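You operate a simulated robot arm through the tools that you are given. There is no shell and no other tool. Be economical: measure what you need, move in short steps, check, and stop when the job is done.

The job below is to be done with a simulated two-armed robot. You get a single attempt, and the scene is never put back.

TASK
Pack a pair of gloves from the dispenser in the yellow tub and put its lid on.
Fine: the white dispenser is on the shelf unit; push its small blue drawer shut again.
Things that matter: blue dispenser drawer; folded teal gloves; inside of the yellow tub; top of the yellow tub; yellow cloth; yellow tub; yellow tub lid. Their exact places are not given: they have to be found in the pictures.

The check looks at the end state, three seconds after you hand in, the way a careful person would. Anything else that was tipped, shoved, dropped, spilled or broken makes it a failure. A push-on lid holds only when it is set on centred and level and pressed home; a screw cap is set on level and turned clockwise until tight.

THE ROBOT
Two 7-joint arms with fingered hands on one trunk, on a base that drives. Base frame: it is fixed to the floor where the robot stands at the start and does not move with it; the origin is under the middle of the robot, x ahead of it, y to its left, z up. Lengths are in mm, angles in degrees, forces in N, time in s.
The left shoulder is at the start at [70, 172, 1202], the right one opposite. Places, roughly: blue dispenser drawer [1200, -100, 900]; inside of the yellow tub [900, -400, 900]; top of the yellow tub [900, -400, 900]; yellow tub lid (20x15x5 cm) [800, -500, 900]. Payload 5 kg a hand.
Tool frame (each hand has its own): the origin (TCP) lies between the finger pads and is the grasp point; the fingertips stand 43 mm ahead of it; z points along the fingers, y is the line along which they close. The gripper opens to 144 mm. The gripper's body begins 50 mm behind the TCP. The gripper is a hand of 5 fingers: y runs from the thumb to the fingers, the wrist lies at [-21, -124, -221] in the tool frame.
Orientation is told as [roll, pitch, yaw] about the base's x, y, z axes, in that order, counted from this pose: with the fingers straight down and the wrist toward the robot, the tool's x, y and z point along [0, 1, 0], [1, 0, 0] and [0, 0, -1] of the base frame.

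THE INTERFACE
- The arms move only by the tool jog_arm. It takes "left_plan", "right_plan" or both (then of equal length, played together; a hand with none holds still); each is a list of rows, each a list of 6 numbers: the shift along the base's x, y, z in units of 20 mm (1.0 is 20 mm), then the turn, a rotation vector about the base's x, y, z in units of 6 degrees (1.0 is 6 degrees). In form: [[x, y, z, rx, ry, rz], ...]. A call has 1 to 12 rows; each row shifts and turns the commanded pose from where the row before left it. A call with a number of a shift or a turn outside -1 to 1 is refused whole. Each row takes 0.2 s and may step no farther than 50 mm and 8.6 degrees from the row before; otherwise, the whole call is refused. Where a pose cannot be reached the arm comes as near as it can. A force on the tool above 90 N (or 10 N above the force at the start of the call, whichever is more), or a blocked arm, ends the call early, and 0.2 s more pass. In this call time passes only in rows, and 0.2 s behind the last. The reply holds the time, the measured pose of the TCP, the force on the tool along the base axes, the opening and the grip force, in the units named above and with some noise, with the torque about the TCP (base axes, N m) and any sound that the robot's microphone picked up, and new pictures: "pictures" is both (left out), scene, wrist or none (wrist: the cameras of the hands that moved).
- Cameras (640 x 400 px; columns grow to the right, rows downward): "scene" is now at [136.2, -31.7, 1447.5]; the picture's right is [-0.34, -0.94, 0.00], its down [-0.42, 0.15, -0.89] and it looks along [0.84, -0.31, -0.45] (base axes); focal length 267 px, centre (320, 200). "left" rides on the left gripper at [-86, -109, -168] in its tool frame; the picture's right is [-0.80, -0.28, 0.53], its down [0.54, -0.73, 0.42] and it looks along [0.27, 0.63, 0.73] (tool axes); focal length 275 px, centre (320, 200). "right" rides on the right gripper at [86, -108, -168] in its tool frame; the picture's right is [-0.80, 0.28, -0.53], its down [-0.54, -0.73, 0.42] and it looks along [-0.27, 0.63, 0.73] (tool axes); focal length 275 px, centre (320, 200).
- lift_body(by): slides the trunk up (or, below 0, down) by that many mm; the arms and the scene camera ride with it, the base frame stays. It gives what a move gives, with no picture.
- drive_base(legs): drives the robot by 1 to 6 legs, each [ahead, left, turn to the left] in mm, mm and degrees, along the robot's own axes; the way and the turn of a leg run together, so that a leg with both is an arc; at most 1500 mm and 180 degrees a leg. The arms and the cameras ride along, it lands a little off, and it stops where it bumps. It gives what a move gives, and a new picture of the scene camera.
- curl_fingers(index, middle, ring, little, thumb_bend, thumb_turn, hand): sets how far each is bent, from 0 (flat) to 1 (curled in); at 0.3 the hand is open as for a grip, at 0.7 the pads meet at the TCP. One left out holds its place. A second passes; each finger stops where it meets its share of the squeeze, and holds until it gets a number again. It is the only way to open and close the hand. It gives what a move gives, with no picture; readings hold the bend of each and the force on index, middle, ring, little, thumb and palm. thumb_turn goes from beside the hand (0) to across from the fingers (1), as for a grip.
- aim_head(pan, tilt): turns the head with the scene camera to pan (to the left, within 86 degrees either way) and tilt (down, from -29 to 69), counted from straight ahead of the robot. It gives what a move gives, and a new picture of the scene camera.
- point_at(camera, pixels): for up to 12 pixels [column, row] of the newest picture of that camera ("zoom" is the newest enlarged one), the place [x, y, z] in the base frame of the surface seen there, good to about 3 mm. The clock stands still meanwhile.
- enlarge(camera, box): a new picture of the part [left, top, right, bottom] of that camera's present view, enlarged. The clock stands still meanwhile.
- sign_off(): hands the job in; it is judged then, once.

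Go step by step. Measure first, check grasps and placings, and put right what went wrong. The budget is 80 turns and 260 pictures, counting those below and the enlarged ones. Unless the task says otherwise, let go and move clear before handing in, and close with one line.

The tools are called after "Emit:" by a JSON object that holds its "op" and its "data". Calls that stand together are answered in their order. jog_arm: Moves the arms, as the interface text tells. Its arguments: {"type":"object","properties":{"left_plan":{"type":"array","items":{"type":"array","items":{"type":"number"}}},"right_plan":{"type":"array","items":{"type":"array","items":{"type":"number"}}},"pictures":{"type":"string","enum":["both","scene","wrist","none"]}},"required":[]} The other tools are called the same way: lift_body (by) slides the trunk up or down; curl_fingers (index, middle, ring, little, thumb_bend, thumb_turn, hand) moves the fingers one by one; drive_base (legs) drives the base; aim_head (pan, tilt) turns the head that bears the scene camera; point_at (camera, pixels) gives the place of the surface under pixels of a picture; enlarge (camera, box) takes an enlarged picture of a part of a camera's view; sign_off () hands the job in.

At the start:

```text
clock: 0.0
left_position: [671.8, 93.0, 1114.7]
left_tcp_rot: [0.0, 0.1, 0.0]
left_ft_force: [-0.8, 0.3, -0.5]
left_ft_torque: [0.02, 0.01, -0.01]
left_grip_width: 143.7
left_grasp_force: 0.0
left_shape: jaw
left_bend: [0.3, 0.3, 0.3, 0.3, 0.3, 0.98]
left_finger forces: [0.0, 0.1, 0.0, 0.1, 0.0, 0.0]
right_position: [618.2, -436.6, 1133.4]
right_tcp_rot: [0.0, -0.1, 0.0]
right_ft_force: [0.6, -0.2, 0.8]
right_ft_torque: [0.02, 0.0, -0.01]
right_grip_width: 143.7
right_grasp_force: 0.0
right_shape: jaw
right_bend: [0.3, 0.3, 0.3, 0.3, 0.3, 0.98]
right_finger forces: [0.0, 0.0, 0.0, 0.0, 0.1, 0.0]
trunk travel left (down, up): [-300.0, 640.0]
robot x, y, heading: [1.2, -0.5, 0.0]
head pan, tilt: [-20.2, 26.7]
```

scene: 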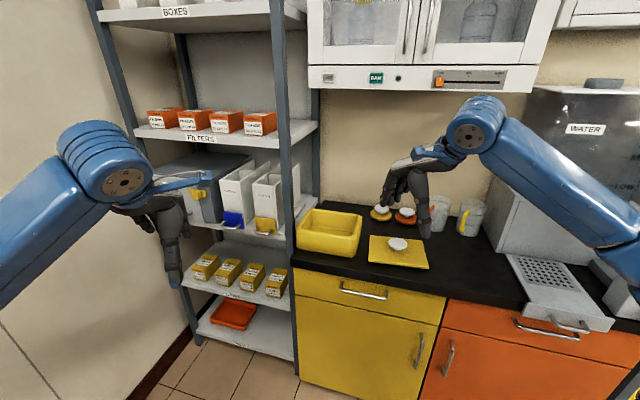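
right: 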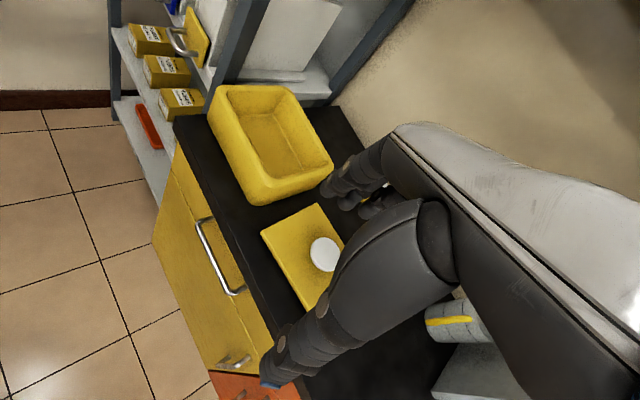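
left: 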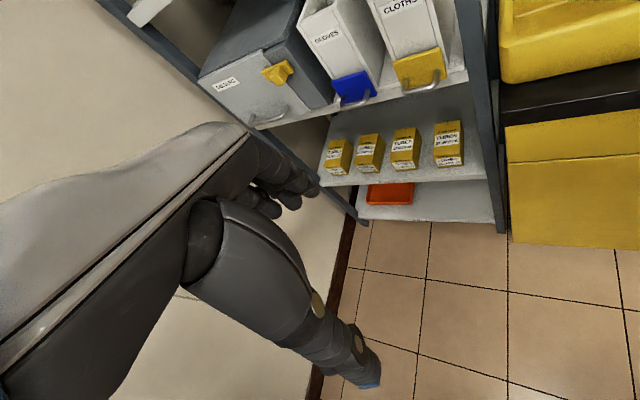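

The scene shows two white dispensers (GLOVES with blue drawer near (232,218), CLOTHS with yellow drawer near (265,225)), the tub near (330,232) and the lid near (398,250). I'll enlarge and measure first.

Emit:
{"op": "enlarge", "data": {"camera": "scene", "box": [180, 140, 340, 240]}}

Emit:
{"op": "enlarge", "data": {"camera": "left", "box": [240, 0, 480, 150]}}

Emit:
{"op": "point_at", "data": {"camera": "scene", "pixels": [[232, 218], [265, 225], [298, 246], [355, 256], [308, 211], [362, 216], [330, 238], [372, 237], [369, 263], [428, 268], [420, 240], [397, 244]]}}

Emit:
{"op": "point_at", "data": {"camera": "left", "pixels": [[336, 76], [375, 72], [345, 105], [372, 95], [355, 85], [395, 60], [440, 50], [420, 70], [405, 90], [444, 76], [300, 55], [330, 30]]}}

```text
4.00 times, centred on (260, 190) of scene
```

zoom: 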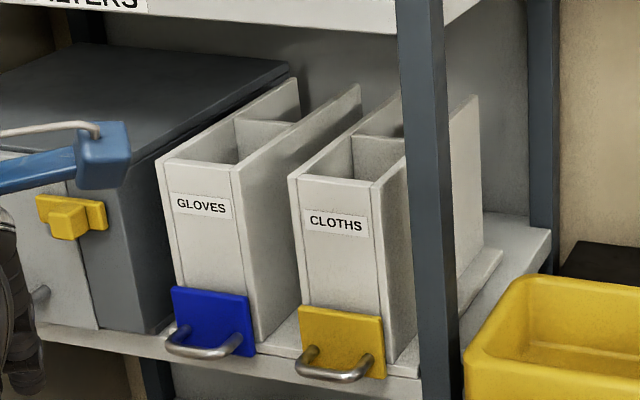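

```text
2.67 times, centred on (360, 75) of left
```

zoom: 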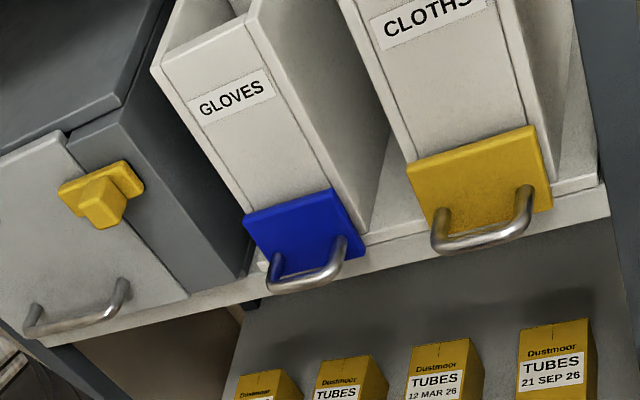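

```text
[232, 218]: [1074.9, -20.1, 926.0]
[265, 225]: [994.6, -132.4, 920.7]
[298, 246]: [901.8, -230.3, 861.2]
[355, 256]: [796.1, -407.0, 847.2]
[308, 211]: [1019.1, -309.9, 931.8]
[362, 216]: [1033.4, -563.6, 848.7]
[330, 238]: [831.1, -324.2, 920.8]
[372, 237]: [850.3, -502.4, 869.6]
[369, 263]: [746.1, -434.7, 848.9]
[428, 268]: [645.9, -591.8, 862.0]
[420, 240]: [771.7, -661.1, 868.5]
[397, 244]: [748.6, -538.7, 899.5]
```

```text
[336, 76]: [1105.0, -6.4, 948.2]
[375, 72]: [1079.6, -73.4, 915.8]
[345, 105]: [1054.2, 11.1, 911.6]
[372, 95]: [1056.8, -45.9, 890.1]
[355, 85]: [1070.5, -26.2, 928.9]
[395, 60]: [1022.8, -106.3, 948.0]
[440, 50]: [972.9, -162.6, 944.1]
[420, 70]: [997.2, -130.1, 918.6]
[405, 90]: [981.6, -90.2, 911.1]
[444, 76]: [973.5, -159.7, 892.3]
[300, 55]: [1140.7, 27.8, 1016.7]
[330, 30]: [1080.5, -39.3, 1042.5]
```

The dispensers, tub and lid are all turned about -35° from the base axes. I'll drive round to face the shelf front square on, keeping clear, and take a better look.

Emit:
{"op": "point_at", "data": {"camera": "zoom", "pixels": [[250, 222], [325, 197], [352, 250], [420, 170], [525, 135], [445, 240], [525, 200], [335, 265], [285, 285], [300, 240], [60, 345], [600, 195]]}}

Emit:
{"op": "drive_base", "data": {"legs": [[0, 0, -33]]}}

```text
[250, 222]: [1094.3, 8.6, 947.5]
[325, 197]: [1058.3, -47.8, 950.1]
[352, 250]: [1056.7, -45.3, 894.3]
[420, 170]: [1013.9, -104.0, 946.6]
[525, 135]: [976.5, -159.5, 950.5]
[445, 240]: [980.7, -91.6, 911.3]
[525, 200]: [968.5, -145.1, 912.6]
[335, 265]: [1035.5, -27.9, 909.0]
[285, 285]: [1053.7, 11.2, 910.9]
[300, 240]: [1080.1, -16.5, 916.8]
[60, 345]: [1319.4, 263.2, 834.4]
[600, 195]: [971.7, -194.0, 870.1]
```

```text
clock: 2.0
left_position: [613.3, -291.2, 1114.6]
left_tcp_rot: [0.1, 0.2, -33.1]
left_ft_force: [0.5, 0.2, 0.2]
left_ft_torque: [-0.01, -0.02, 0.02]
left_grip_width: 143.7
left_grasp_force: 0.2
left_shape: jaw
left_bend: [0.3, 0.3, 0.3, 0.3, 0.3, 0.98]
left_finger forces: [0.0, 0.0, 0.0, 0.0, 0.0, 0.0]
right_position: [279.9, -705.5, 1133.9]
right_tcp_rot: [-0.1, 0.0, -33.3]
right_ft_force: [0.3, -0.6, 0.6]
right_ft_torque: [0.0, 0.0, -0.02]
right_grip_width: 143.3
right_grasp_force: 0.1
right_shape: jaw
right_bend: [0.3, 0.3, 0.3, 0.3, 0.3, 0.98]
right_finger forces: [0.0, 0.0, 0.0, 0.0, 0.0, 0.1]
trunk travel left (down, up): [-300.0, 640.0]
robot x, y, heading: [0.2, 0.8, -33.1]
head pan, tilt: [-20.2, 26.7]
```

scene: 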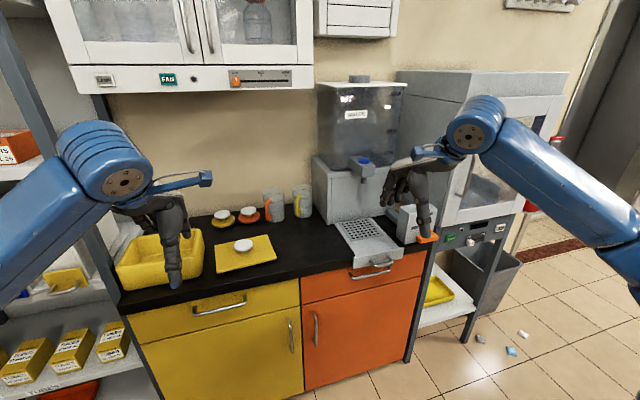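

In a frame turned by -33° (a ahead, b left), the blue drawer front is at a≈913, b≈570, and its handle is at a≈880, z≈910. The lid knob is at a≈922, b≈-44. Driving ahead 120 and left 314 should put everything in reach from one spot.

Emit:
{"op": "drive_base", "data": {"legs": [[0, 314, 0], [120, 0, 0]]}}

Emit:
{"op": "aim_head", "data": {"pan": 5, "tilt": 35}}

```text
clock: 3.8
left_position: [756.5, -77.6, 1114.3]
left_tcp_rot: [-0.3, 0.1, -32.4]
left_ft_force: [0.7, 1.7, -0.9]
left_ft_torque: [-0.12, 0.11, 0.0]
left_grip_width: 143.8
left_grasp_force: 0.1
left_shape: jaw
left_bend: [0.3, 0.3, 0.3, 0.3, 0.3, 0.98]
left_finger forces: [0.0, 0.0, 0.0, 0.1, 0.1, 0.0]
right_position: [427.7, -496.7, 1136.6]
right_tcp_rot: [-0.3, -0.1, -32.4]
right_ft_force: [0.7, 0.7, 1.1]
right_ft_torque: [-0.12, 0.13, -0.03]
right_grip_width: 144.0
right_grasp_force: 0.0
right_shape: jaw
right_bend: [0.3, 0.3, 0.3, 0.3, 0.3, 0.97]
right_finger forces: [0.0, 0.0, 0.0, 0.0, 0.0, 0.0]
trunk travel left (down, up): [-300.0, 640.0]
robot x, y, heading: [138.3, 200.9, -32.5]
head pan, tilt: [-20.2, 26.7]
stopped in leg 1: the robot was blocked; the commanded pose is now the measured one
```

scene: 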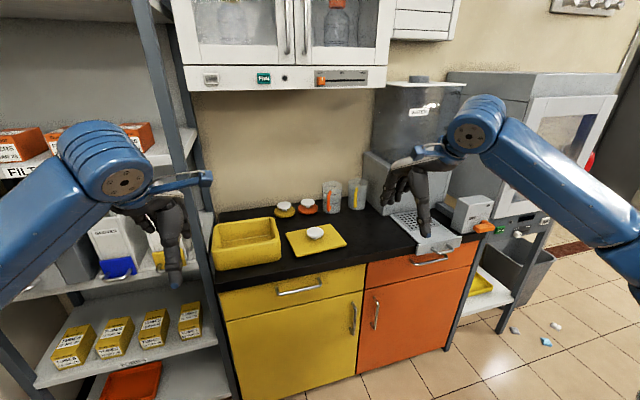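

```text
clock: 4.7
left_position: [754.2, -81.9, 1116.2]
left_tcp_rot: [0.1, 0.0, -32.7]
left_ft_force: [-0.2, -0.3, 0.2]
left_ft_torque: [0.03, -0.04, -0.01]
left_grip_width: 143.8
left_grasp_force: 0.0
left_shape: jaw
left_bend: [0.3, 0.3, 0.3, 0.3, 0.3, 0.98]
left_finger forces: [0.0, 0.1, 0.1, 0.0, 0.0, 0.0]
right_position: [425.0, -502.1, 1134.8]
right_tcp_rot: [0.0, -0.2, -32.6]
right_ft_force: [0.1, 0.0, -0.5]
right_ft_torque: [0.0, 0.0, -0.01]
right_grip_width: 144.1
right_grasp_force: 0.0
right_shape: jaw
right_bend: [0.3, 0.3, 0.3, 0.3, 0.3, 0.97]
right_finger forces: [0.0, 0.1, 0.0, 0.0, 0.0, 0.0]
trunk travel left (down, up): [-300.0, 640.0]
robot x, y, heading: [139.1, 201.2, -32.6]
head pan, tilt: [5.0, 35.0]
```

scene: 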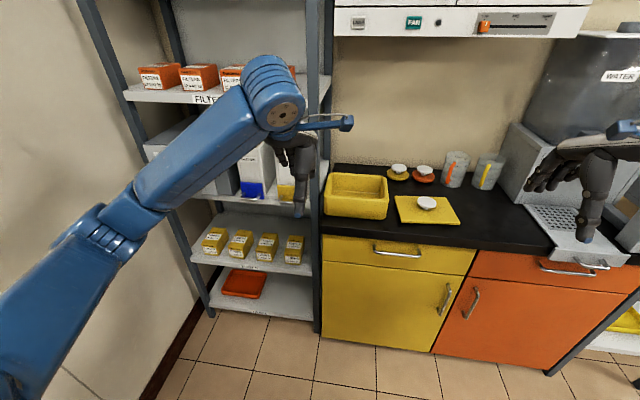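

The first leg was blocked at b≈244, probably by the left elbow on the wall, so I stand at a≈7, b≈244. Before edging right and ahead I'll measure the shelf post, the handle, the tub and the lid.

Emit:
{"op": "point_at", "data": {"camera": "scene", "pixels": [[316, 160], [318, 230], [160, 97], [253, 190], [326, 180], [384, 180], [387, 214], [326, 212], [356, 195], [395, 197], [427, 202], [60, 200]]}}

Emit:
{"op": "enlarge", "data": {"camera": "scene", "box": [300, 140, 476, 250]}}

```text
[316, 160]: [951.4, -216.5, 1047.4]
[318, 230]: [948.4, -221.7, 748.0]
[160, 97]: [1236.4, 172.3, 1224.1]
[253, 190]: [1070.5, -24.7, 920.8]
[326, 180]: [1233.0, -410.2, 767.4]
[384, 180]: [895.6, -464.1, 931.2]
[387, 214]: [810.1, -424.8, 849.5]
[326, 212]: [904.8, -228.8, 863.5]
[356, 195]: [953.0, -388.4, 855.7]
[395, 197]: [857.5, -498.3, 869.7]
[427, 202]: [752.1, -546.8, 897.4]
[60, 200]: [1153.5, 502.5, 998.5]
```

```text
3.64 times, centred on (388, 195) of scene
```

zoom: 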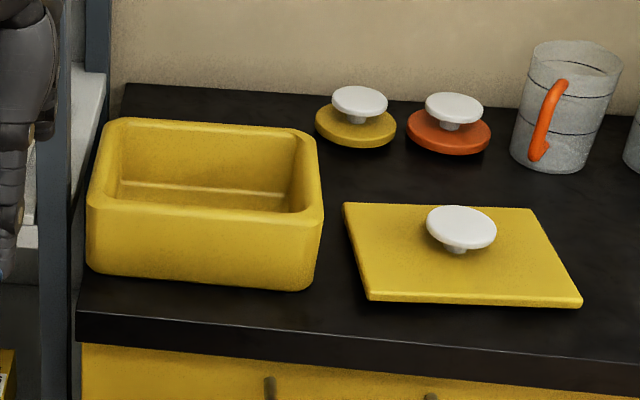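

The blockage might be something low down or out of view, so I'll probe the wall and the floor on the left.

Emit:
{"op": "aim_head", "data": {"pan": 65, "tilt": 40}}

```text
clock: 6.0
left_position: [752.6, -81.0, 1116.2]
left_tcp_rot: [0.0, 0.0, -32.6]
left_ft_force: [-0.4, -0.7, -0.4]
left_ft_torque: [-0.01, 0.01, -0.04]
left_grip_width: 144.0
left_grasp_force: 0.0
left_shape: jaw
left_bend: [0.3, 0.3, 0.3, 0.3, 0.3, 0.98]
left_finger forces: [0.0, 0.1, 0.1, 0.0, 0.0, 0.0]
right_position: [426.4, -501.0, 1134.2]
right_tcp_rot: [0.0, 0.0, -32.5]
right_ft_force: [-0.1, 0.1, -1.7]
right_ft_torque: [-0.01, 0.0, -0.01]
right_grip_width: 143.9
right_grasp_force: 0.0
right_shape: jaw
right_bend: [0.3, 0.3, 0.3, 0.3, 0.3, 0.97]
right_finger forces: [0.0, 0.0, 0.0, 0.1, 0.0, 0.1]
trunk travel left (down, up): [-300.0, 640.0]
robot x, y, heading: [138.6, 201.5, -32.7]
head pan, tilt: [65.0, 40.0]
```

scene: 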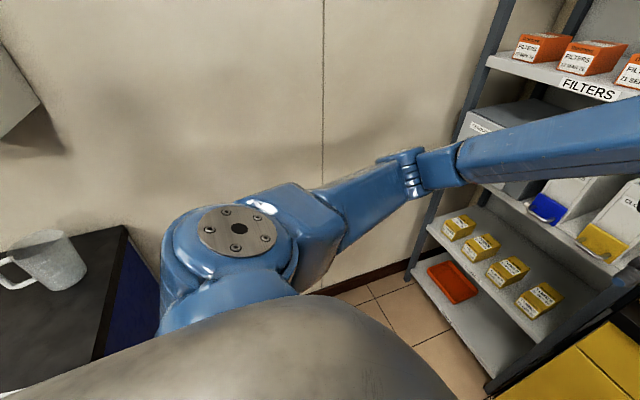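

A counter with a blue cabinet stands to my left (edge at px (125,230)) and likely blocked the base. I'll measure it.

Emit:
{"op": "point_at", "data": {"camera": "scene", "pixels": [[125, 228], [85, 355], [130, 300], [322, 100], [322, 285], [10, 250]]}}

```text
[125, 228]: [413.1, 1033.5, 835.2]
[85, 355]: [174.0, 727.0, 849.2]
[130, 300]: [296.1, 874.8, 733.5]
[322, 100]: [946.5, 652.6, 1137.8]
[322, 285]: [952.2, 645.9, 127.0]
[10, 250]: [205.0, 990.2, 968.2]
```

The left counter ends at a≈-230, so driving ahead leaves it behind. I go ahead 150 first; the left hand then reaches a≈827, still clear of the post at a≈916.

Emit:
{"op": "drive_base", "data": {"legs": [[150, 0, 0]]}}

Emit:
{"op": "aim_head", "data": {"pan": 12, "tilt": 38}}

```text
clock: 7.4
left_position: [875.6, -158.2, 1117.0]
left_tcp_rot: [0.0, 0.0, -32.6]
left_ft_force: [-20.9, 12.7, -2.5]
left_ft_torque: [-0.24, -0.3, 0.37]
left_grip_width: 141.5
left_grasp_force: 0.0
left_shape: jaw
left_bend: [0.3, 0.37, 0.3, 0.3, 0.3, 0.98]
left_finger forces: [0.1, 24.2, 0.0, 0.0, 0.1, 0.0]
right_position: [548.2, -580.4, 1135.7]
right_tcp_rot: [0.0, -0.2, -32.5]
right_ft_force: [0.6, 1.2, 0.4]
right_ft_torque: [-0.01, 0.02, 0.05]
right_grip_width: 143.7
right_grasp_force: 0.0
right_shape: jaw
right_bend: [0.3, 0.3, 0.3, 0.3, 0.3, 0.97]
right_finger forces: [0.0, 0.1, 0.0, 0.0, 0.0, 0.0]
trunk travel left (down, up): [-300.0, 640.0]
robot x, y, heading: [261.6, 115.5, -32.5]
head pan, tilt: [65.0, 40.0]
```

scene: 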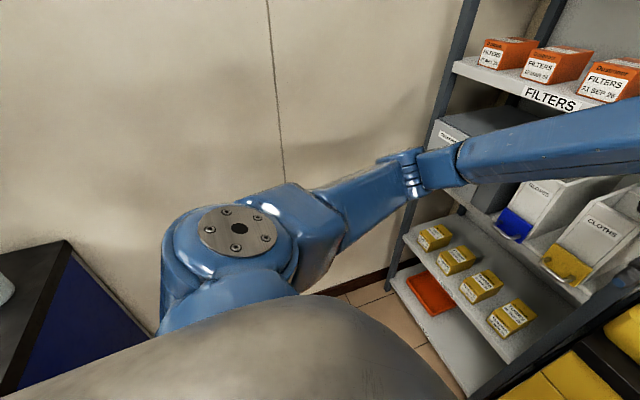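

```text
clock: 8.6
left_position: [876.4, -159.8, 1115.7]
left_tcp_rot: [0.0, -0.1, -32.6]
left_ft_force: [-18.3, 13.0, -3.5]
left_ft_torque: [-0.18, -0.22, 0.36]
left_grip_width: 142.0
left_grasp_force: 0.0
left_shape: jaw
left_bend: [0.3, 0.37, 0.3, 0.3, 0.3, 0.98]
left_finger forces: [0.0, 22.7, 0.0, 0.0, 0.1, 0.1]
right_position: [548.7, -578.5, 1135.9]
right_tcp_rot: [0.0, -0.2, -32.5]
right_ft_force: [-0.1, -0.4, 0.1]
right_ft_torque: [0.01, 0.0, 0.02]
right_grip_width: 144.1
right_grasp_force: 0.1
right_shape: jaw
right_bend: [0.3, 0.3, 0.3, 0.3, 0.3, 0.97]
right_finger forces: [0.0, 0.1, 0.1, 0.1, 0.0, 0.0]
trunk travel left (down, up): [-300.0, 640.0]
robot x, y, heading: [263.1, 124.3, -32.5]
head pan, tilt: [12.0, 38.0]
```

scene: 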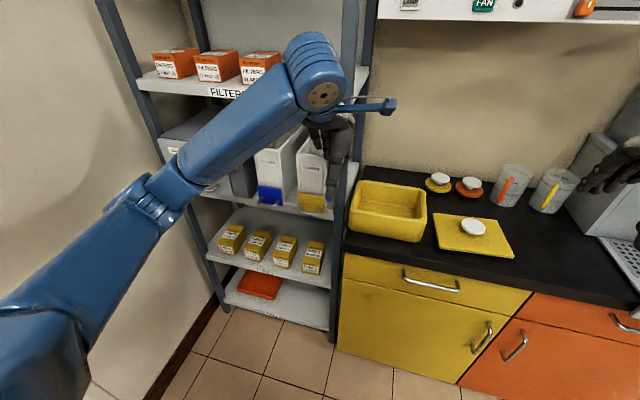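

The open left fingers touched the shelf post (23 N on the middle finger). I'll back the hand off by 80 mm, then move it left in front of the dispensers.

Emit:
{"op": "jog_arm", "data": {"left_plan": [[-0.84, 0.54, 0, 0, 0, 0], [-0.84, 0.54, 0, 0, 0, 0], [-0.84, 0.54, 0, 0, 0, 0], [-0.84, 0.54, 0, 0, 0, 0], [-0.84, 0.54, 0, 0, 0, 0], [-0.84, 0.54, 0, 0, 0, 0], [-0.84, 0.54, 0, 0, 0, 0], [0.54, 0.84, 0, 0, 0, 0], [0.54, 0.84, 0, 0, 0, 0], [0.54, 0.84, 0, 0, 0, 0], [0.54, 0.84, 0, 0, 0, 0], [0.54, 0.84, 0, 0, 0, 0]], "pictures": "both"}}

```text
clock: 11.2
left_position: [814.6, -1.7, 1116.1]
left_tcp_rot: [-0.1, 0.3, -32.7]
left_ft_force: [0.2, 0.6, -0.4]
left_ft_torque: [-0.05, 0.01, -0.02]
left_grip_width: 143.7
left_grasp_force: 0.0
left_shape: jaw
left_bend: [0.3, 0.3, 0.3, 0.3, 0.3, 0.98]
left_finger forces: [0.0, 0.1, 0.0, 0.0, 0.1, 0.0]
right_position: [550.9, -579.6, 1135.7]
right_tcp_rot: [-0.1, -0.2, -32.5]
right_ft_force: [-0.9, -0.2, -0.4]
right_ft_torque: [-0.02, 0.05, -0.01]
right_grip_width: 143.8
right_grasp_force: 0.0
right_shape: jaw
right_bend: [0.3, 0.3, 0.3, 0.3, 0.3, 0.97]
right_finger forces: [0.0, 0.1, 0.0, 0.0, 0.1, 0.0]
trunk travel left (down, up): [-300.0, 640.0]
robot x, y, heading: [262.0, 120.0, -32.3]
head pan, tilt: [12.0, 38.0]
```

scene: 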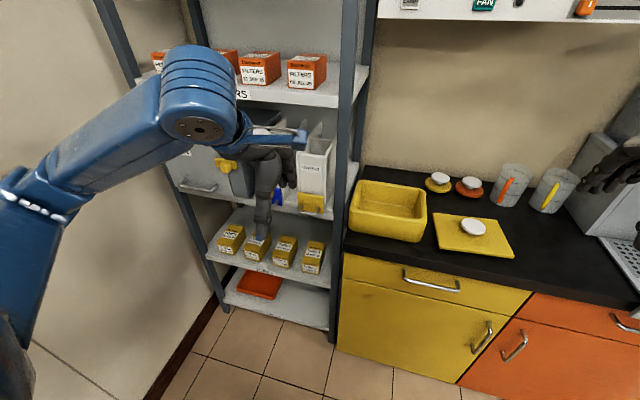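
left: 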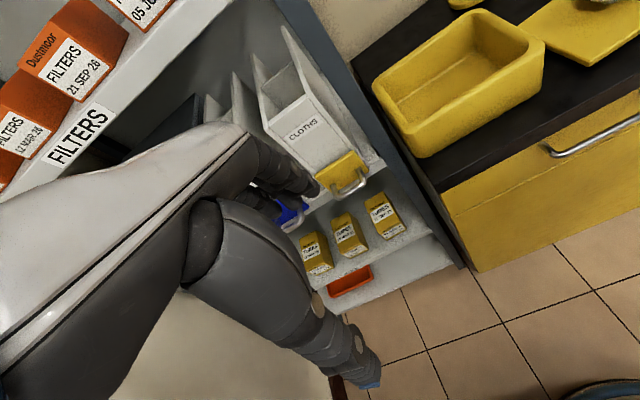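

The left camera sees the cloths drawer right ahead of the hand. Moving 128 mm left puts the blue drawer there instead.

Emit:
{"op": "jog_arm", "data": {"left_plan": [[0.54, 0.84, 0, 0, 0, 0], [0.54, 0.84, 0, 0, 0, 0], [0.54, 0.84, 0, 0, 0, 0], [0.54, 0.84, 0, 0, 0, 0], [0.54, 0.84, 0, 0, 0, 0], [0.54, 0.84, 0, 0, 0, 0], [0.22, 0.34, 0, 0, 0, 0]], "pictures": "wrist"}}

Emit:
{"op": "enlarge", "data": {"camera": "left", "box": [260, 100, 420, 200]}}

```text
clock: 12.8
left_position: [882.6, 106.5, 1115.8]
left_tcp_rot: [0.0, 0.1, -32.6]
left_ft_force: [0.0, 0.1, 0.7]
left_ft_torque: [-0.01, 0.05, 0.02]
left_grip_width: 143.7
left_grasp_force: 0.0
left_shape: jaw
left_bend: [0.3, 0.3, 0.3, 0.3, 0.3, 0.98]
left_finger forces: [0.0, 0.0, 0.0, 0.0, 0.1, 0.0]
right_position: [550.5, -581.1, 1134.4]
right_tcp_rot: [-0.1, 0.0, -32.5]
right_ft_force: [0.2, -0.1, 0.6]
right_ft_torque: [0.02, -0.01, 0.01]
right_grip_width: 143.7
right_grasp_force: 0.0
right_shape: jaw
right_bend: [0.3, 0.3, 0.3, 0.3, 0.3, 0.97]
right_finger forces: [0.0, 0.0, 0.0, 0.0, 0.0, 0.1]
trunk travel left (down, up): [-300.0, 640.0]
robot x, y, heading: [262.3, 119.0, -32.9]
head pan, tilt: [12.0, 38.0]
```

left: 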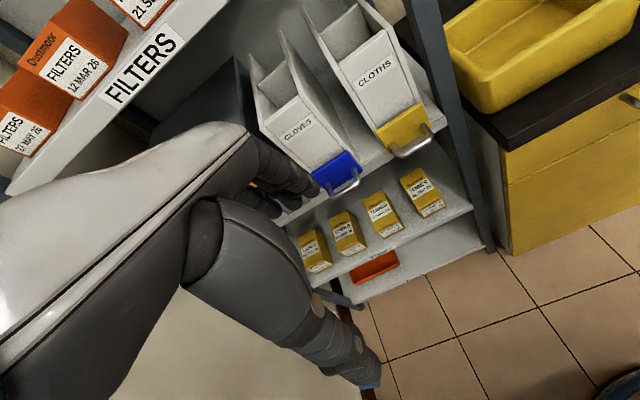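

```text
4.00 times, centred on (340, 150) of left
```

zoom: 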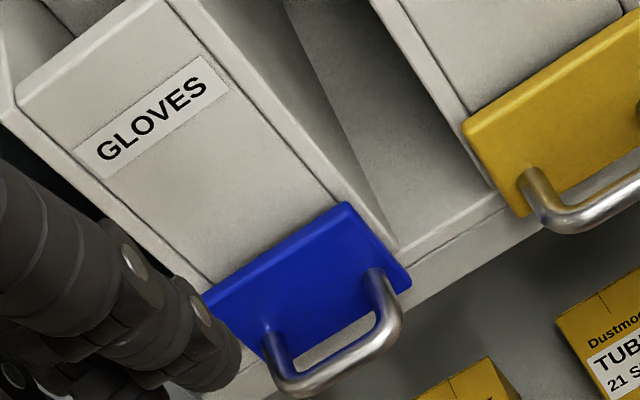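

The handle is clear in the zoom (bar from (275,375) to (390,330)). I'll measure it.

Emit:
{"op": "point_at", "data": {"camera": "zoom", "pixels": [[290, 385], [340, 368], [388, 335], [268, 345], [375, 280], [215, 305], [345, 208], [405, 275], [320, 350], [310, 290], [330, 355], [440, 265]]}}

```text
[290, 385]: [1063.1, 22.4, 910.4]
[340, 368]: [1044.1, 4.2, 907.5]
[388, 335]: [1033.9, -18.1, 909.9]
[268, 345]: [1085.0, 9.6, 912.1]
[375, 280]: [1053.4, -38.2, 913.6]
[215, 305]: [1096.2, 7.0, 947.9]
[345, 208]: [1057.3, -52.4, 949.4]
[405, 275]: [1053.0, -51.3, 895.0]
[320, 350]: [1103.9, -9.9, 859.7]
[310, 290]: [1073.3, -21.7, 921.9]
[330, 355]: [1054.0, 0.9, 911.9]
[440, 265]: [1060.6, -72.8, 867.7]
```

The bar sits at a≈877, b≈572, z≈907, 57 mm between its legs and about 30 mm clear behind. I'll hook it with one finger: all others curled, the middle finger extended, then look at the hand.

Emit:
{"op": "curl_fingers", "data": {"hand": "left", "index": 1, "middle": 0.4, "ring": 1, "little": 1, "thumb_bend": 0.2, "thumb_turn": 0.5}}

Emit:
{"op": "jog_arm", "data": {"left_plan": [[0, 0, -1, 0, 0, 0], [0, 0, -1, 0, 0, 0], [0, 0, -1, 0, 0, 0], [0, 0, -1, 0, 0, 0]]}}

Emit:
{"op": "enlarge", "data": {"camera": "scene", "box": [180, 100, 340, 250]}}

Emit:
{"op": "enlarge", "data": {"camera": "left", "box": [160, 80, 400, 280]}}

```text
clock: 13.8
left_position: [882.8, 106.6, 1115.1]
left_tcp_rot: [0.0, 0.1, -32.7]
left_ft_force: [-0.7, 0.2, -0.5]
left_ft_torque: [0.0, 0.01, 0.01]
left_grip_width: 117.6
left_grasp_force: 0.0
left_shape: fingers
left_bend: [1.0, 0.4, 1.0, 1.0, 0.2, 0.48]
left_finger forces: [0.1, 0.0, 0.1, 0.1, 0.0, 0.0]
right_position: [551.1, -580.0, 1135.1]
right_tcp_rot: [0.0, -0.1, -32.5]
right_ft_force: [-0.6, -1.5, 0.8]
right_ft_torque: [0.01, -0.04, -0.01]
right_grip_width: 144.1
right_grasp_force: 0.1
right_shape: jaw
right_bend: [0.3, 0.3, 0.3, 0.3, 0.3, 0.97]
right_finger forces: [0.0, 0.1, 0.0, 0.1, 0.0, 0.0]
trunk travel left (down, up): [-300.0, 640.0]
robot x, y, heading: [265.6, 122.2, -32.7]
head pan, tilt: [12.0, 38.0]
```

```text
clock: 14.8
left_position: [882.7, 105.7, 1033.6]
left_tcp_rot: [0.0, 0.1, -32.6]
left_ft_force: [0.2, 0.1, 0.6]
left_ft_torque: [0.02, 0.0, 0.03]
left_grip_width: 117.5
left_grasp_force: 0.1
left_shape: fingers
left_bend: [1.0, 0.4, 1.0, 1.0, 0.2, 0.48]
left_finger forces: [0.0, 0.1, 0.0, 0.0, 0.1, 0.0]
right_position: [550.7, -580.4, 1134.6]
right_tcp_rot: [-0.1, -0.1, -32.5]
right_ft_force: [1.8, -0.1, -1.0]
right_ft_torque: [0.02, -0.03, 0.02]
right_grip_width: 143.8
right_grasp_force: 0.0
right_shape: jaw
right_bend: [0.3, 0.3, 0.3, 0.3, 0.3, 0.97]
right_finger forces: [0.1, 0.0, 0.1, 0.1, 0.1, 0.1]
trunk travel left (down, up): [-300.0, 640.0]
robot x, y, heading: [261.8, 123.1, -32.6]
head pan, tilt: [12.0, 38.0]
```

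scene: 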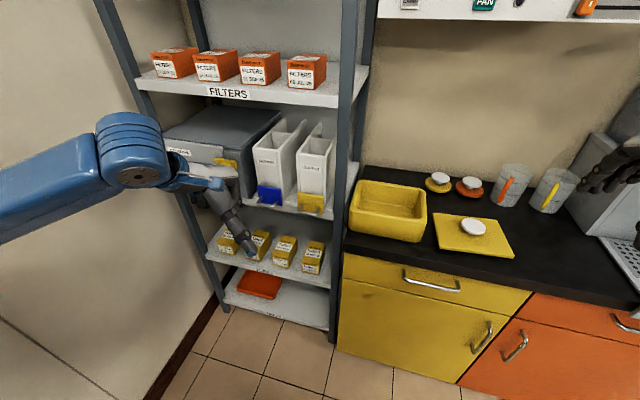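
left: 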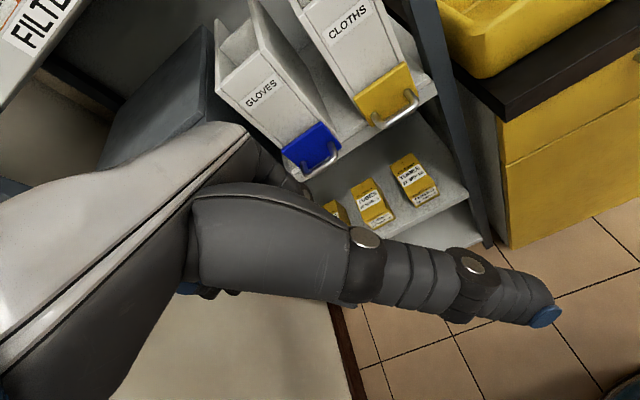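

```text
2.67 times, centred on (260, 175) of scene
```

zoom: 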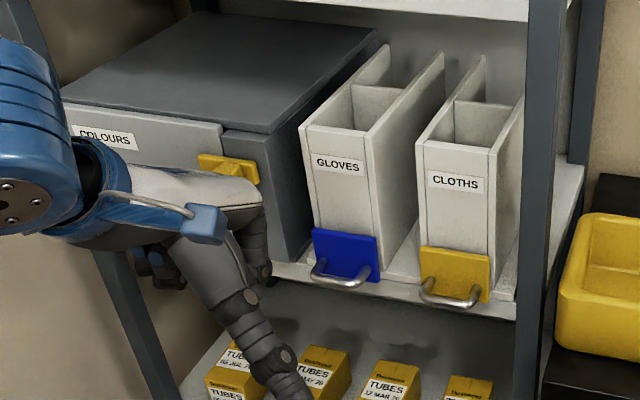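

```text
2.00 times, centred on (280, 180) of left
```

zoom: 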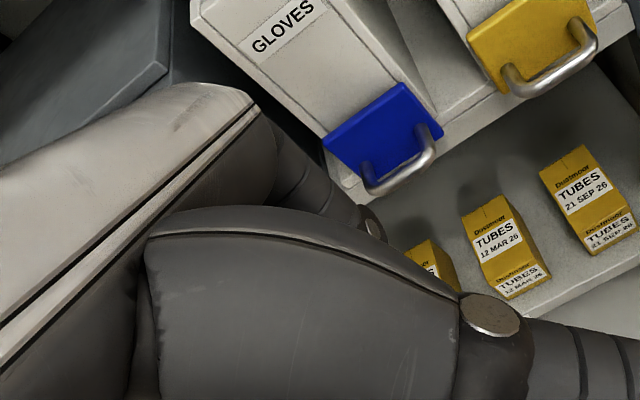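

The thumb now sticks out forward-right, and only part of the middle finger shows (zoom (370,220)). I'll probe the finger and thumb points.

Emit:
{"op": "point_at", "data": {"camera": "left", "pixels": [[293, 180], [303, 190], [265, 165], [545, 315], [475, 265], [365, 237], [205, 290]]}}

Emit:
{"op": "point_at", "data": {"camera": "scene", "pixels": [[243, 197], [251, 253], [236, 218], [218, 206], [242, 190]]}}

```text
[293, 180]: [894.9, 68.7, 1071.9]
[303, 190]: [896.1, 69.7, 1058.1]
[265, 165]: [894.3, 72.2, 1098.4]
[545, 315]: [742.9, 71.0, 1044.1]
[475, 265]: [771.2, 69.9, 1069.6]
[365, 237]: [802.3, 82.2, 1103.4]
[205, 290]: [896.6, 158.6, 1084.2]
```

```text
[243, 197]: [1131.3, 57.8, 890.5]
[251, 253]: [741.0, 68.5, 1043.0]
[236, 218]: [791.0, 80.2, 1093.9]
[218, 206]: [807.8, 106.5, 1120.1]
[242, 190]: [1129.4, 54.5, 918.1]
```

The fingers spread from b≈-24 (index) to +55 (little) about the TCP, so the middle sits near +6. I'll put the thumb back to its across position, lower to z≈974, and look for the middle fingertip.

Emit:
{"op": "curl_fingers", "data": {"hand": "left", "thumb_bend": 0.0, "thumb_turn": 1.0}}

Emit:
{"op": "jog_arm", "data": {"left_plan": [[0, 0, -1, 0, 0, 0], [0, 0, -1, 0, 0, 0], [0, 0, -1, 0, 0, 0]], "pictures": "wrist"}}

Emit:
{"op": "enlarge", "data": {"camera": "scene", "box": [160, 130, 320, 280]}}

```text
clock: 15.8
left_position: [882.4, 105.1, 1034.2]
left_tcp_rot: [-0.1, 0.1, -32.6]
left_ft_force: [-0.9, -0.3, 0.1]
left_ft_torque: [0.03, -0.02, 0.01]
left_grip_width: 111.3
left_grasp_force: 0.1
left_shape: fingers
left_bend: [1.0, 0.4, 1.0, 1.0, 0.0, 0.95]
left_finger forces: [0.1, 0.0, 0.1, 0.0, 0.0, 0.0]
right_position: [551.3, -579.7, 1134.5]
right_tcp_rot: [-0.2, -0.2, -32.5]
right_ft_force: [-0.2, -0.1, -0.7]
right_ft_torque: [0.03, -0.02, 0.01]
right_grip_width: 143.9
right_grasp_force: 0.0
right_shape: jaw
right_bend: [0.3, 0.3, 0.3, 0.3, 0.3, 0.97]
right_finger forces: [0.0, 0.0, 0.1, 0.0, 0.0, 0.0]
trunk travel left (down, up): [-300.0, 640.0]
robot x, y, heading: [261.3, 121.2, -32.3]
head pan, tilt: [12.0, 38.0]
```

```text
clock: 16.6
left_position: [883.2, 108.4, 974.0]
left_tcp_rot: [0.0, 0.1, -32.6]
left_ft_force: [-0.1, -0.1, 0.1]
left_ft_torque: [0.0, -0.04, 0.0]
left_grip_width: 111.1
left_grasp_force: 0.0
left_shape: fingers
left_bend: [1.0, 0.4, 1.0, 1.0, 0.0, 0.95]
left_finger forces: [0.0, 0.0, 0.0, 0.0, 0.1, 0.1]
right_position: [551.0, -579.9, 1134.8]
right_tcp_rot: [-0.1, -0.1, -32.5]
right_ft_force: [0.4, 0.0, -0.1]
right_ft_torque: [-0.02, 0.03, 0.01]
right_grip_width: 143.9
right_grasp_force: 0.1
right_shape: jaw
right_bend: [0.3, 0.3, 0.3, 0.3, 0.3, 0.97]
right_finger forces: [0.0, 0.1, 0.0, 0.0, 0.0, 0.1]
trunk travel left (down, up): [-300.0, 640.0]
robot x, y, heading: [262.3, 120.7, -32.5]
head pan, tilt: [12.0, 38.0]
```

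left: 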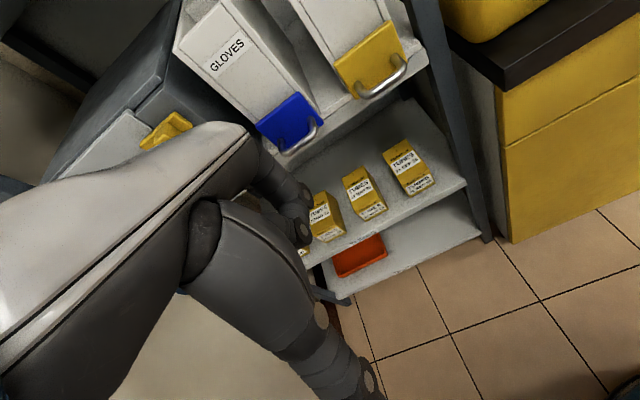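

```text
2.67 times, centred on (240, 205) of scene
```

zoom: 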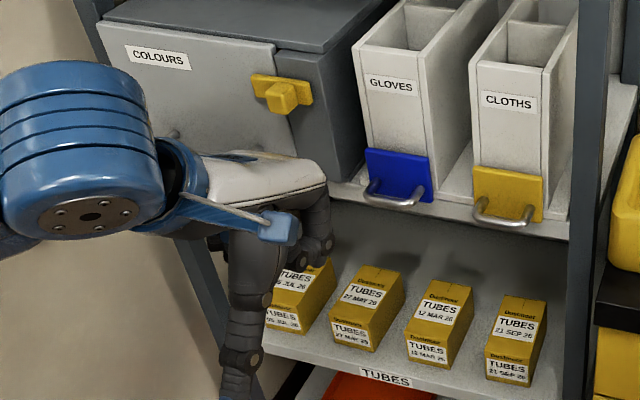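

The middle finger is hidden behind the others. I'll use the index as the hook instead, since it's on the camera side and stays visible.

Emit:
{"op": "curl_fingers", "data": {"hand": "left", "index": 0.35, "middle": 1}}

Emit:
{"op": "enlarge", "data": {"camera": "left", "box": [200, 60, 440, 260]}}

Emit:
{"op": "enlarge", "data": {"camera": "scene", "box": [160, 130, 320, 280]}}

```text
clock: 17.6
left_position: [881.1, 107.4, 974.3]
left_tcp_rot: [0.0, 0.2, -32.6]
left_ft_force: [0.1, 0.0, 1.0]
left_ft_torque: [0.03, 0.01, 0.02]
left_grip_width: 169.8
left_grasp_force: 0.0
left_shape: fingers
left_bend: [0.35, 1.0, 1.0, 1.0, 0.0, 0.95]
left_finger forces: [0.1, 0.1, 0.1, 0.1, 0.1, 0.0]
right_position: [551.0, -579.9, 1134.4]
right_tcp_rot: [-0.1, -0.1, -32.7]
right_ft_force: [0.1, -0.5, 0.3]
right_ft_torque: [-0.01, -0.01, -0.01]
right_grip_width: 143.9
right_grasp_force: 0.0
right_shape: jaw
right_bend: [0.3, 0.3, 0.3, 0.3, 0.3, 0.97]
right_finger forces: [0.0, 0.0, 0.0, 0.0, 0.0, 0.0]
trunk travel left (down, up): [-300.0, 640.0]
robot x, y, heading: [265.0, 120.7, -32.6]
head pan, tilt: [12.0, 38.0]
```

```text
2.00 times, centred on (320, 160) of left
```

zoom: 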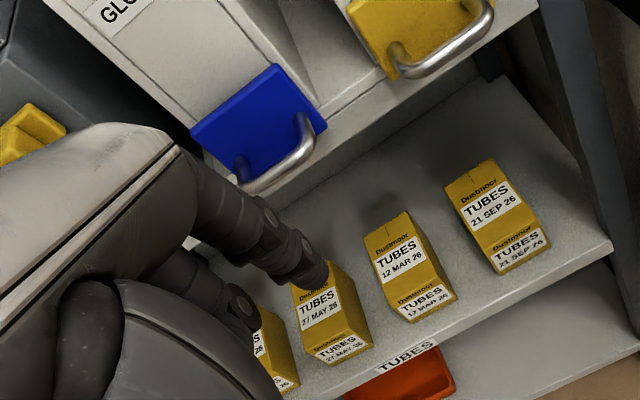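

```text
2.67 times, centred on (240, 205) of scene
```

zoom: 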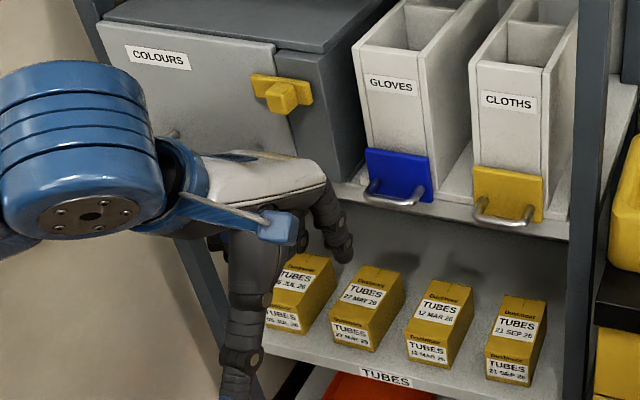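

The index finger now shows in the left camera, its tip near zoomed (315,275), i.e. left px (317,197). I'll measure it.

Emit:
{"op": "point_at", "data": {"camera": "left", "pixels": [[314, 197], [308, 190], [340, 170], [300, 182], [318, 190], [310, 203], [325, 152], [354, 130]]}}

Emit:
{"op": "point_at", "data": {"camera": "scene", "pixels": [[246, 227], [245, 217], [243, 205]]}}

```text
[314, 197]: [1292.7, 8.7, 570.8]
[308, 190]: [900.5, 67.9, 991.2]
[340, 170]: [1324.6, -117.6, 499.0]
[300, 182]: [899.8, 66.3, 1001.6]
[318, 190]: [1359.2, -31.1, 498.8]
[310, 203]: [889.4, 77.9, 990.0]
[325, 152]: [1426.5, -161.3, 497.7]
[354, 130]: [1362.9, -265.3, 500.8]
```

```text
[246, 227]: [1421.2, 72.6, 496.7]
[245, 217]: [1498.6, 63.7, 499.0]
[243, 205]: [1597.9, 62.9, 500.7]
```

Those may have used an older picture, so I'll zoom afresh and probe in the zoom.

Emit:
{"op": "enlarge", "data": {"camera": "left", "box": [240, 110, 400, 210]}}

Emit:
{"op": "point_at", "data": {"camera": "zoom", "pixels": [[300, 320], [280, 335], [265, 350], [250, 300], [230, 250], [200, 200], [180, 230], [320, 345]]}}

```text
4.00 times, centred on (320, 160) of left
```

zoom: 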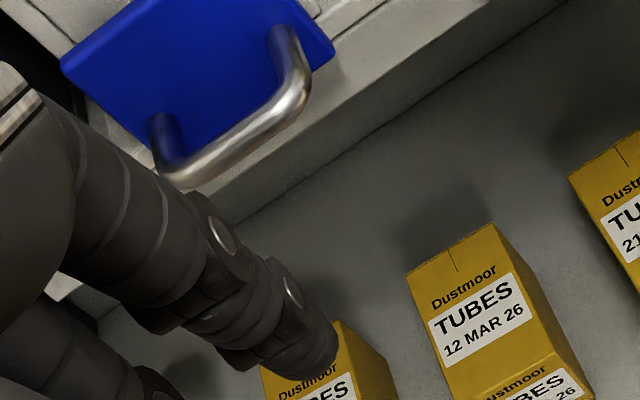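

```text
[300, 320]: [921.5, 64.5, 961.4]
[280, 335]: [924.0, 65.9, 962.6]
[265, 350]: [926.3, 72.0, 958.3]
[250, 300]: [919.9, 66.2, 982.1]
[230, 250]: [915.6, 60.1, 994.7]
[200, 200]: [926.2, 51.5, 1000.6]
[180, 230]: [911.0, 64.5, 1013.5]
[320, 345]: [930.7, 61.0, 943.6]
```

The index fingertip is about 66 mm ahead of, 8 mm right of and 38 mm below the TCP. I'll move above the gap behind the bar at constant height (tip z≈936 clears the bar) and then check.

Emit:
{"op": "jog_arm", "data": {"left_plan": [[0.82, -0.466, 0, 0, 0, 0], [0.82, -0.466, 0, 0, 0, 0], [0.82, -0.466, 0, 0, 0, 0], [0.82, -0.466, 0, 0, 0, 0], [0.82, -0.466, 0, 0, 0, 0], [0.82, -0.466, 0, 0, 0, 0], [0.82, -0.466, 0, 0, 0, 0], [0.82, -0.466, 0, 0, 0, 0]], "pictures": "wrist"}}

Emit:
{"op": "enlarge", "data": {"camera": "left", "box": [220, 100, 380, 240]}}

Emit:
{"op": "enlarge", "data": {"camera": "scene", "box": [200, 130, 330, 230]}}

```text
clock: 19.4
left_position: [1013.6, 33.3, 972.6]
left_tcp_rot: [0.0, 0.1, -32.6]
left_ft_force: [-0.3, 0.3, -1.2]
left_ft_torque: [0.05, 0.11, -0.03]
left_grip_width: 167.7
left_grasp_force: 1.1
left_shape: fingers
left_bend: [0.36, 1.0, 1.0, 1.0, 0.0, 0.95]
left_finger forces: [1.5, 0.1, 0.0, 0.0, 0.0, 0.1]
right_position: [551.2, -580.8, 1134.3]
right_tcp_rot: [-0.1, -0.1, -32.5]
right_ft_force: [0.9, 0.2, -0.5]
right_ft_torque: [0.0, -0.01, -0.03]
right_grip_width: 144.0
right_grasp_force: 0.0
right_shape: jaw
right_bend: [0.3, 0.3, 0.3, 0.3, 0.3, 0.97]
right_finger forces: [0.1, 0.1, 0.0, 0.1, 0.0, 0.0]
trunk travel left (down, up): [-300.0, 640.0]
robot x, y, heading: [264.7, 120.1, -32.5]
head pan, tilt: [12.0, 38.0]
```

left: 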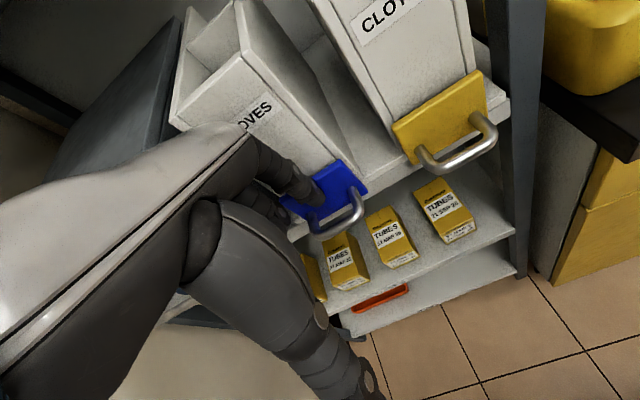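

```text
2.86 times, centred on (300, 170) of left
```

zoom: 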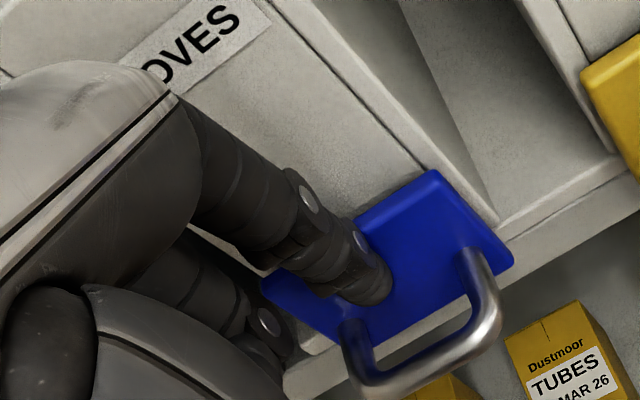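

```text
4.00 times, centred on (265, 180) of scene
```

zoom: 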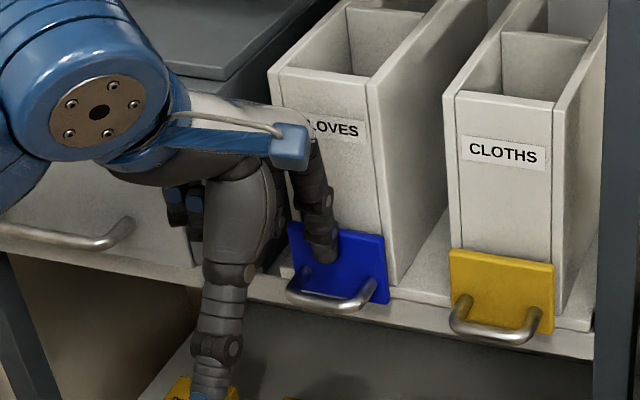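

The index is just behind the bar plane, touching the panel lightly (1.5 N) and about 9 mm left of the bar's middle. I'll shift 8 mm right and 4 mm back, then go down 50 mm.

Emit:
{"op": "jog_arm", "data": {"left_plan": [[-0.39, -0.225, 0, 0, 0, 0], [0, 0, -0.5, 0, 0, 0], [0, 0, -0.5, 0, 0, 0], [0, 0, -0.5, 0, 0, 0], [0, 0, -0.5, 0, 0, 0], [0, 0, -0.5, 0, 0, 0]], "pictures": "wrist"}}

Emit:
{"op": "enlarge", "data": {"camera": "left", "box": [220, 100, 380, 240]}}

Emit:
{"op": "enlarge", "data": {"camera": "scene", "box": [200, 130, 330, 230]}}

```text
clock: 20.8
left_position: [1006.0, 28.3, 925.3]
left_tcp_rot: [0.0, 0.1, -32.6]
left_ft_force: [-0.2, 0.3, -0.6]
left_ft_torque: [-0.02, 0.0, 0.01]
left_grip_width: 170.2
left_grasp_force: 0.0
left_shape: fingers
left_bend: [0.35, 1.0, 1.0, 1.0, 0.0, 0.95]
left_finger forces: [0.0, 0.0, 0.0, 0.0, 0.0, 0.1]
right_position: [550.7, -580.5, 1133.5]
right_tcp_rot: [0.0, 0.0, -32.5]
right_ft_force: [0.2, 0.7, -0.3]
right_ft_torque: [0.05, -0.02, 0.01]
right_grip_width: 143.8
right_grasp_force: 0.1
right_shape: jaw
right_bend: [0.3, 0.3, 0.3, 0.3, 0.3, 0.97]
right_finger forces: [0.0, 0.0, 0.1, 0.0, 0.0, 0.0]
trunk travel left (down, up): [-300.0, 640.0]
robot x, y, heading: [265.6, 121.1, -32.2]
head pan, tilt: [12.0, 38.0]
```

left: 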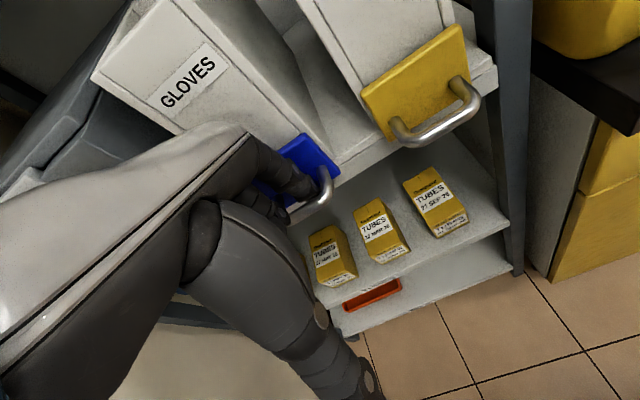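

```text
2.86 times, centred on (300, 170) of left
```

zoom: 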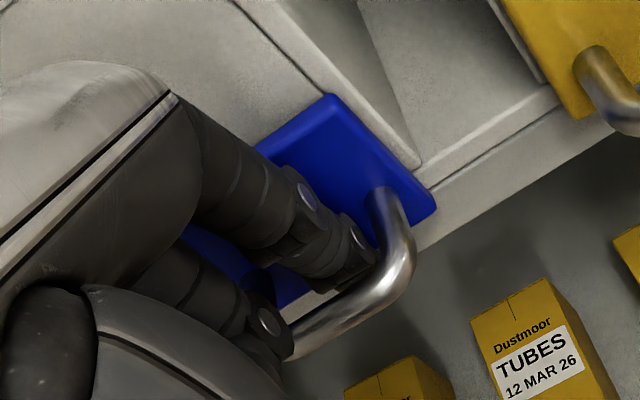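

```text
4.00 times, centred on (265, 180) of scene
```

zoom: 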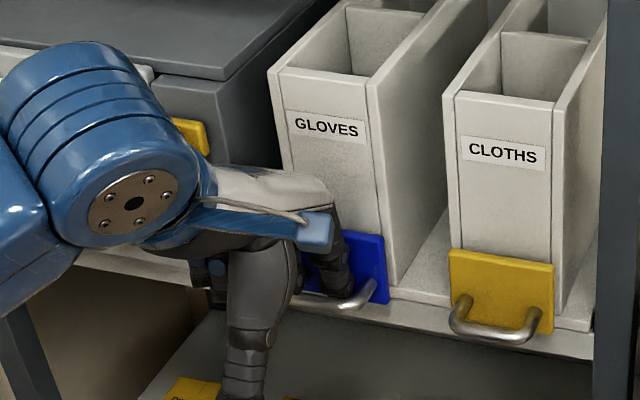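

The index is hooked behind the bar. I'll pull straight out along (-0.84, 0.545).

Emit:
{"op": "jog_arm", "data": {"left_plan": [[-0.42, 0.27, 0, 0, 0, 0], [-0.42, 0.27, 0, 0, 0, 0], [-0.42, 0.27, 0, 0, 0, 0], [-0.42, 0.27, 0, 0, 0, 0], [-0.42, 0.27, 0, 0, 0, 0], [-0.42, 0.27, 0, 0, 0, 0], [-0.42, 0.27, 0, 0, 0, 0], [-0.42, 0.27, 0, 0, 0, 0]], "pictures": "both"}}

Emit:
{"op": "enlarge", "data": {"camera": "scene", "box": [200, 130, 330, 230]}}

```text
clock: 22.6
left_position: [940.2, 71.5, 924.3]
left_tcp_rot: [0.0, 0.1, -32.6]
left_ft_force: [1.8, -0.1, 0.8]
left_ft_torque: [-0.05, -0.07, 0.07]
left_grip_width: 171.3
left_grasp_force: 1.3
left_shape: fingers
left_bend: [0.34, 1.0, 1.0, 1.0, 0.0, 0.95]
left_finger forces: [1.4, 0.0, 0.0, 0.1, 0.1, 0.1]
right_position: [551.2, -580.1, 1134.1]
right_tcp_rot: [-0.1, -0.2, -32.6]
right_ft_force: [-1.3, 0.0, 0.9]
right_ft_torque: [-0.01, 0.0, -0.03]
right_grip_width: 144.0
right_grasp_force: 0.1
right_shape: jaw
right_bend: [0.3, 0.3, 0.3, 0.3, 0.3, 0.97]
right_finger forces: [0.0, 0.0, 0.0, 0.0, 0.0, 0.1]
trunk travel left (down, up): [-300.0, 640.0]
robot x, y, heading: [259.4, 122.0, -32.4]
head pan, tilt: [12.0, 38.0]
```

scene: 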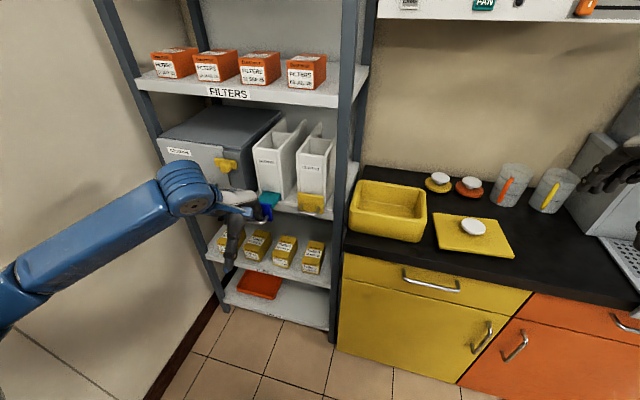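
left: 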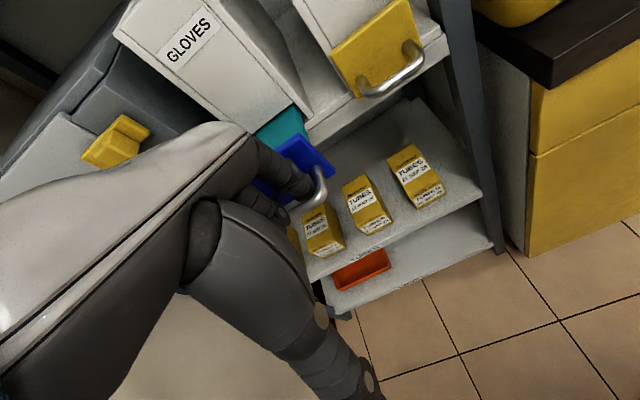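

```text
4.00 times, centred on (265, 180) of scene
```

zoom: 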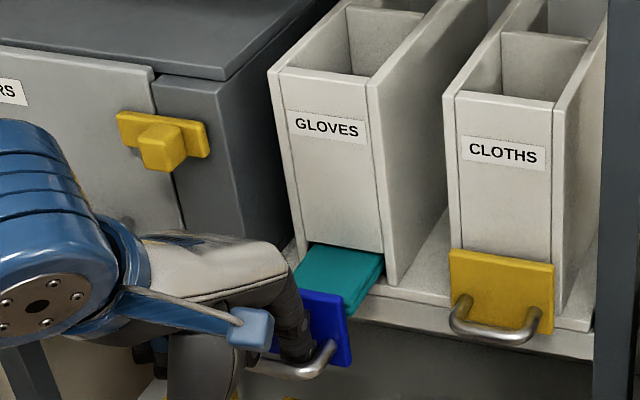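

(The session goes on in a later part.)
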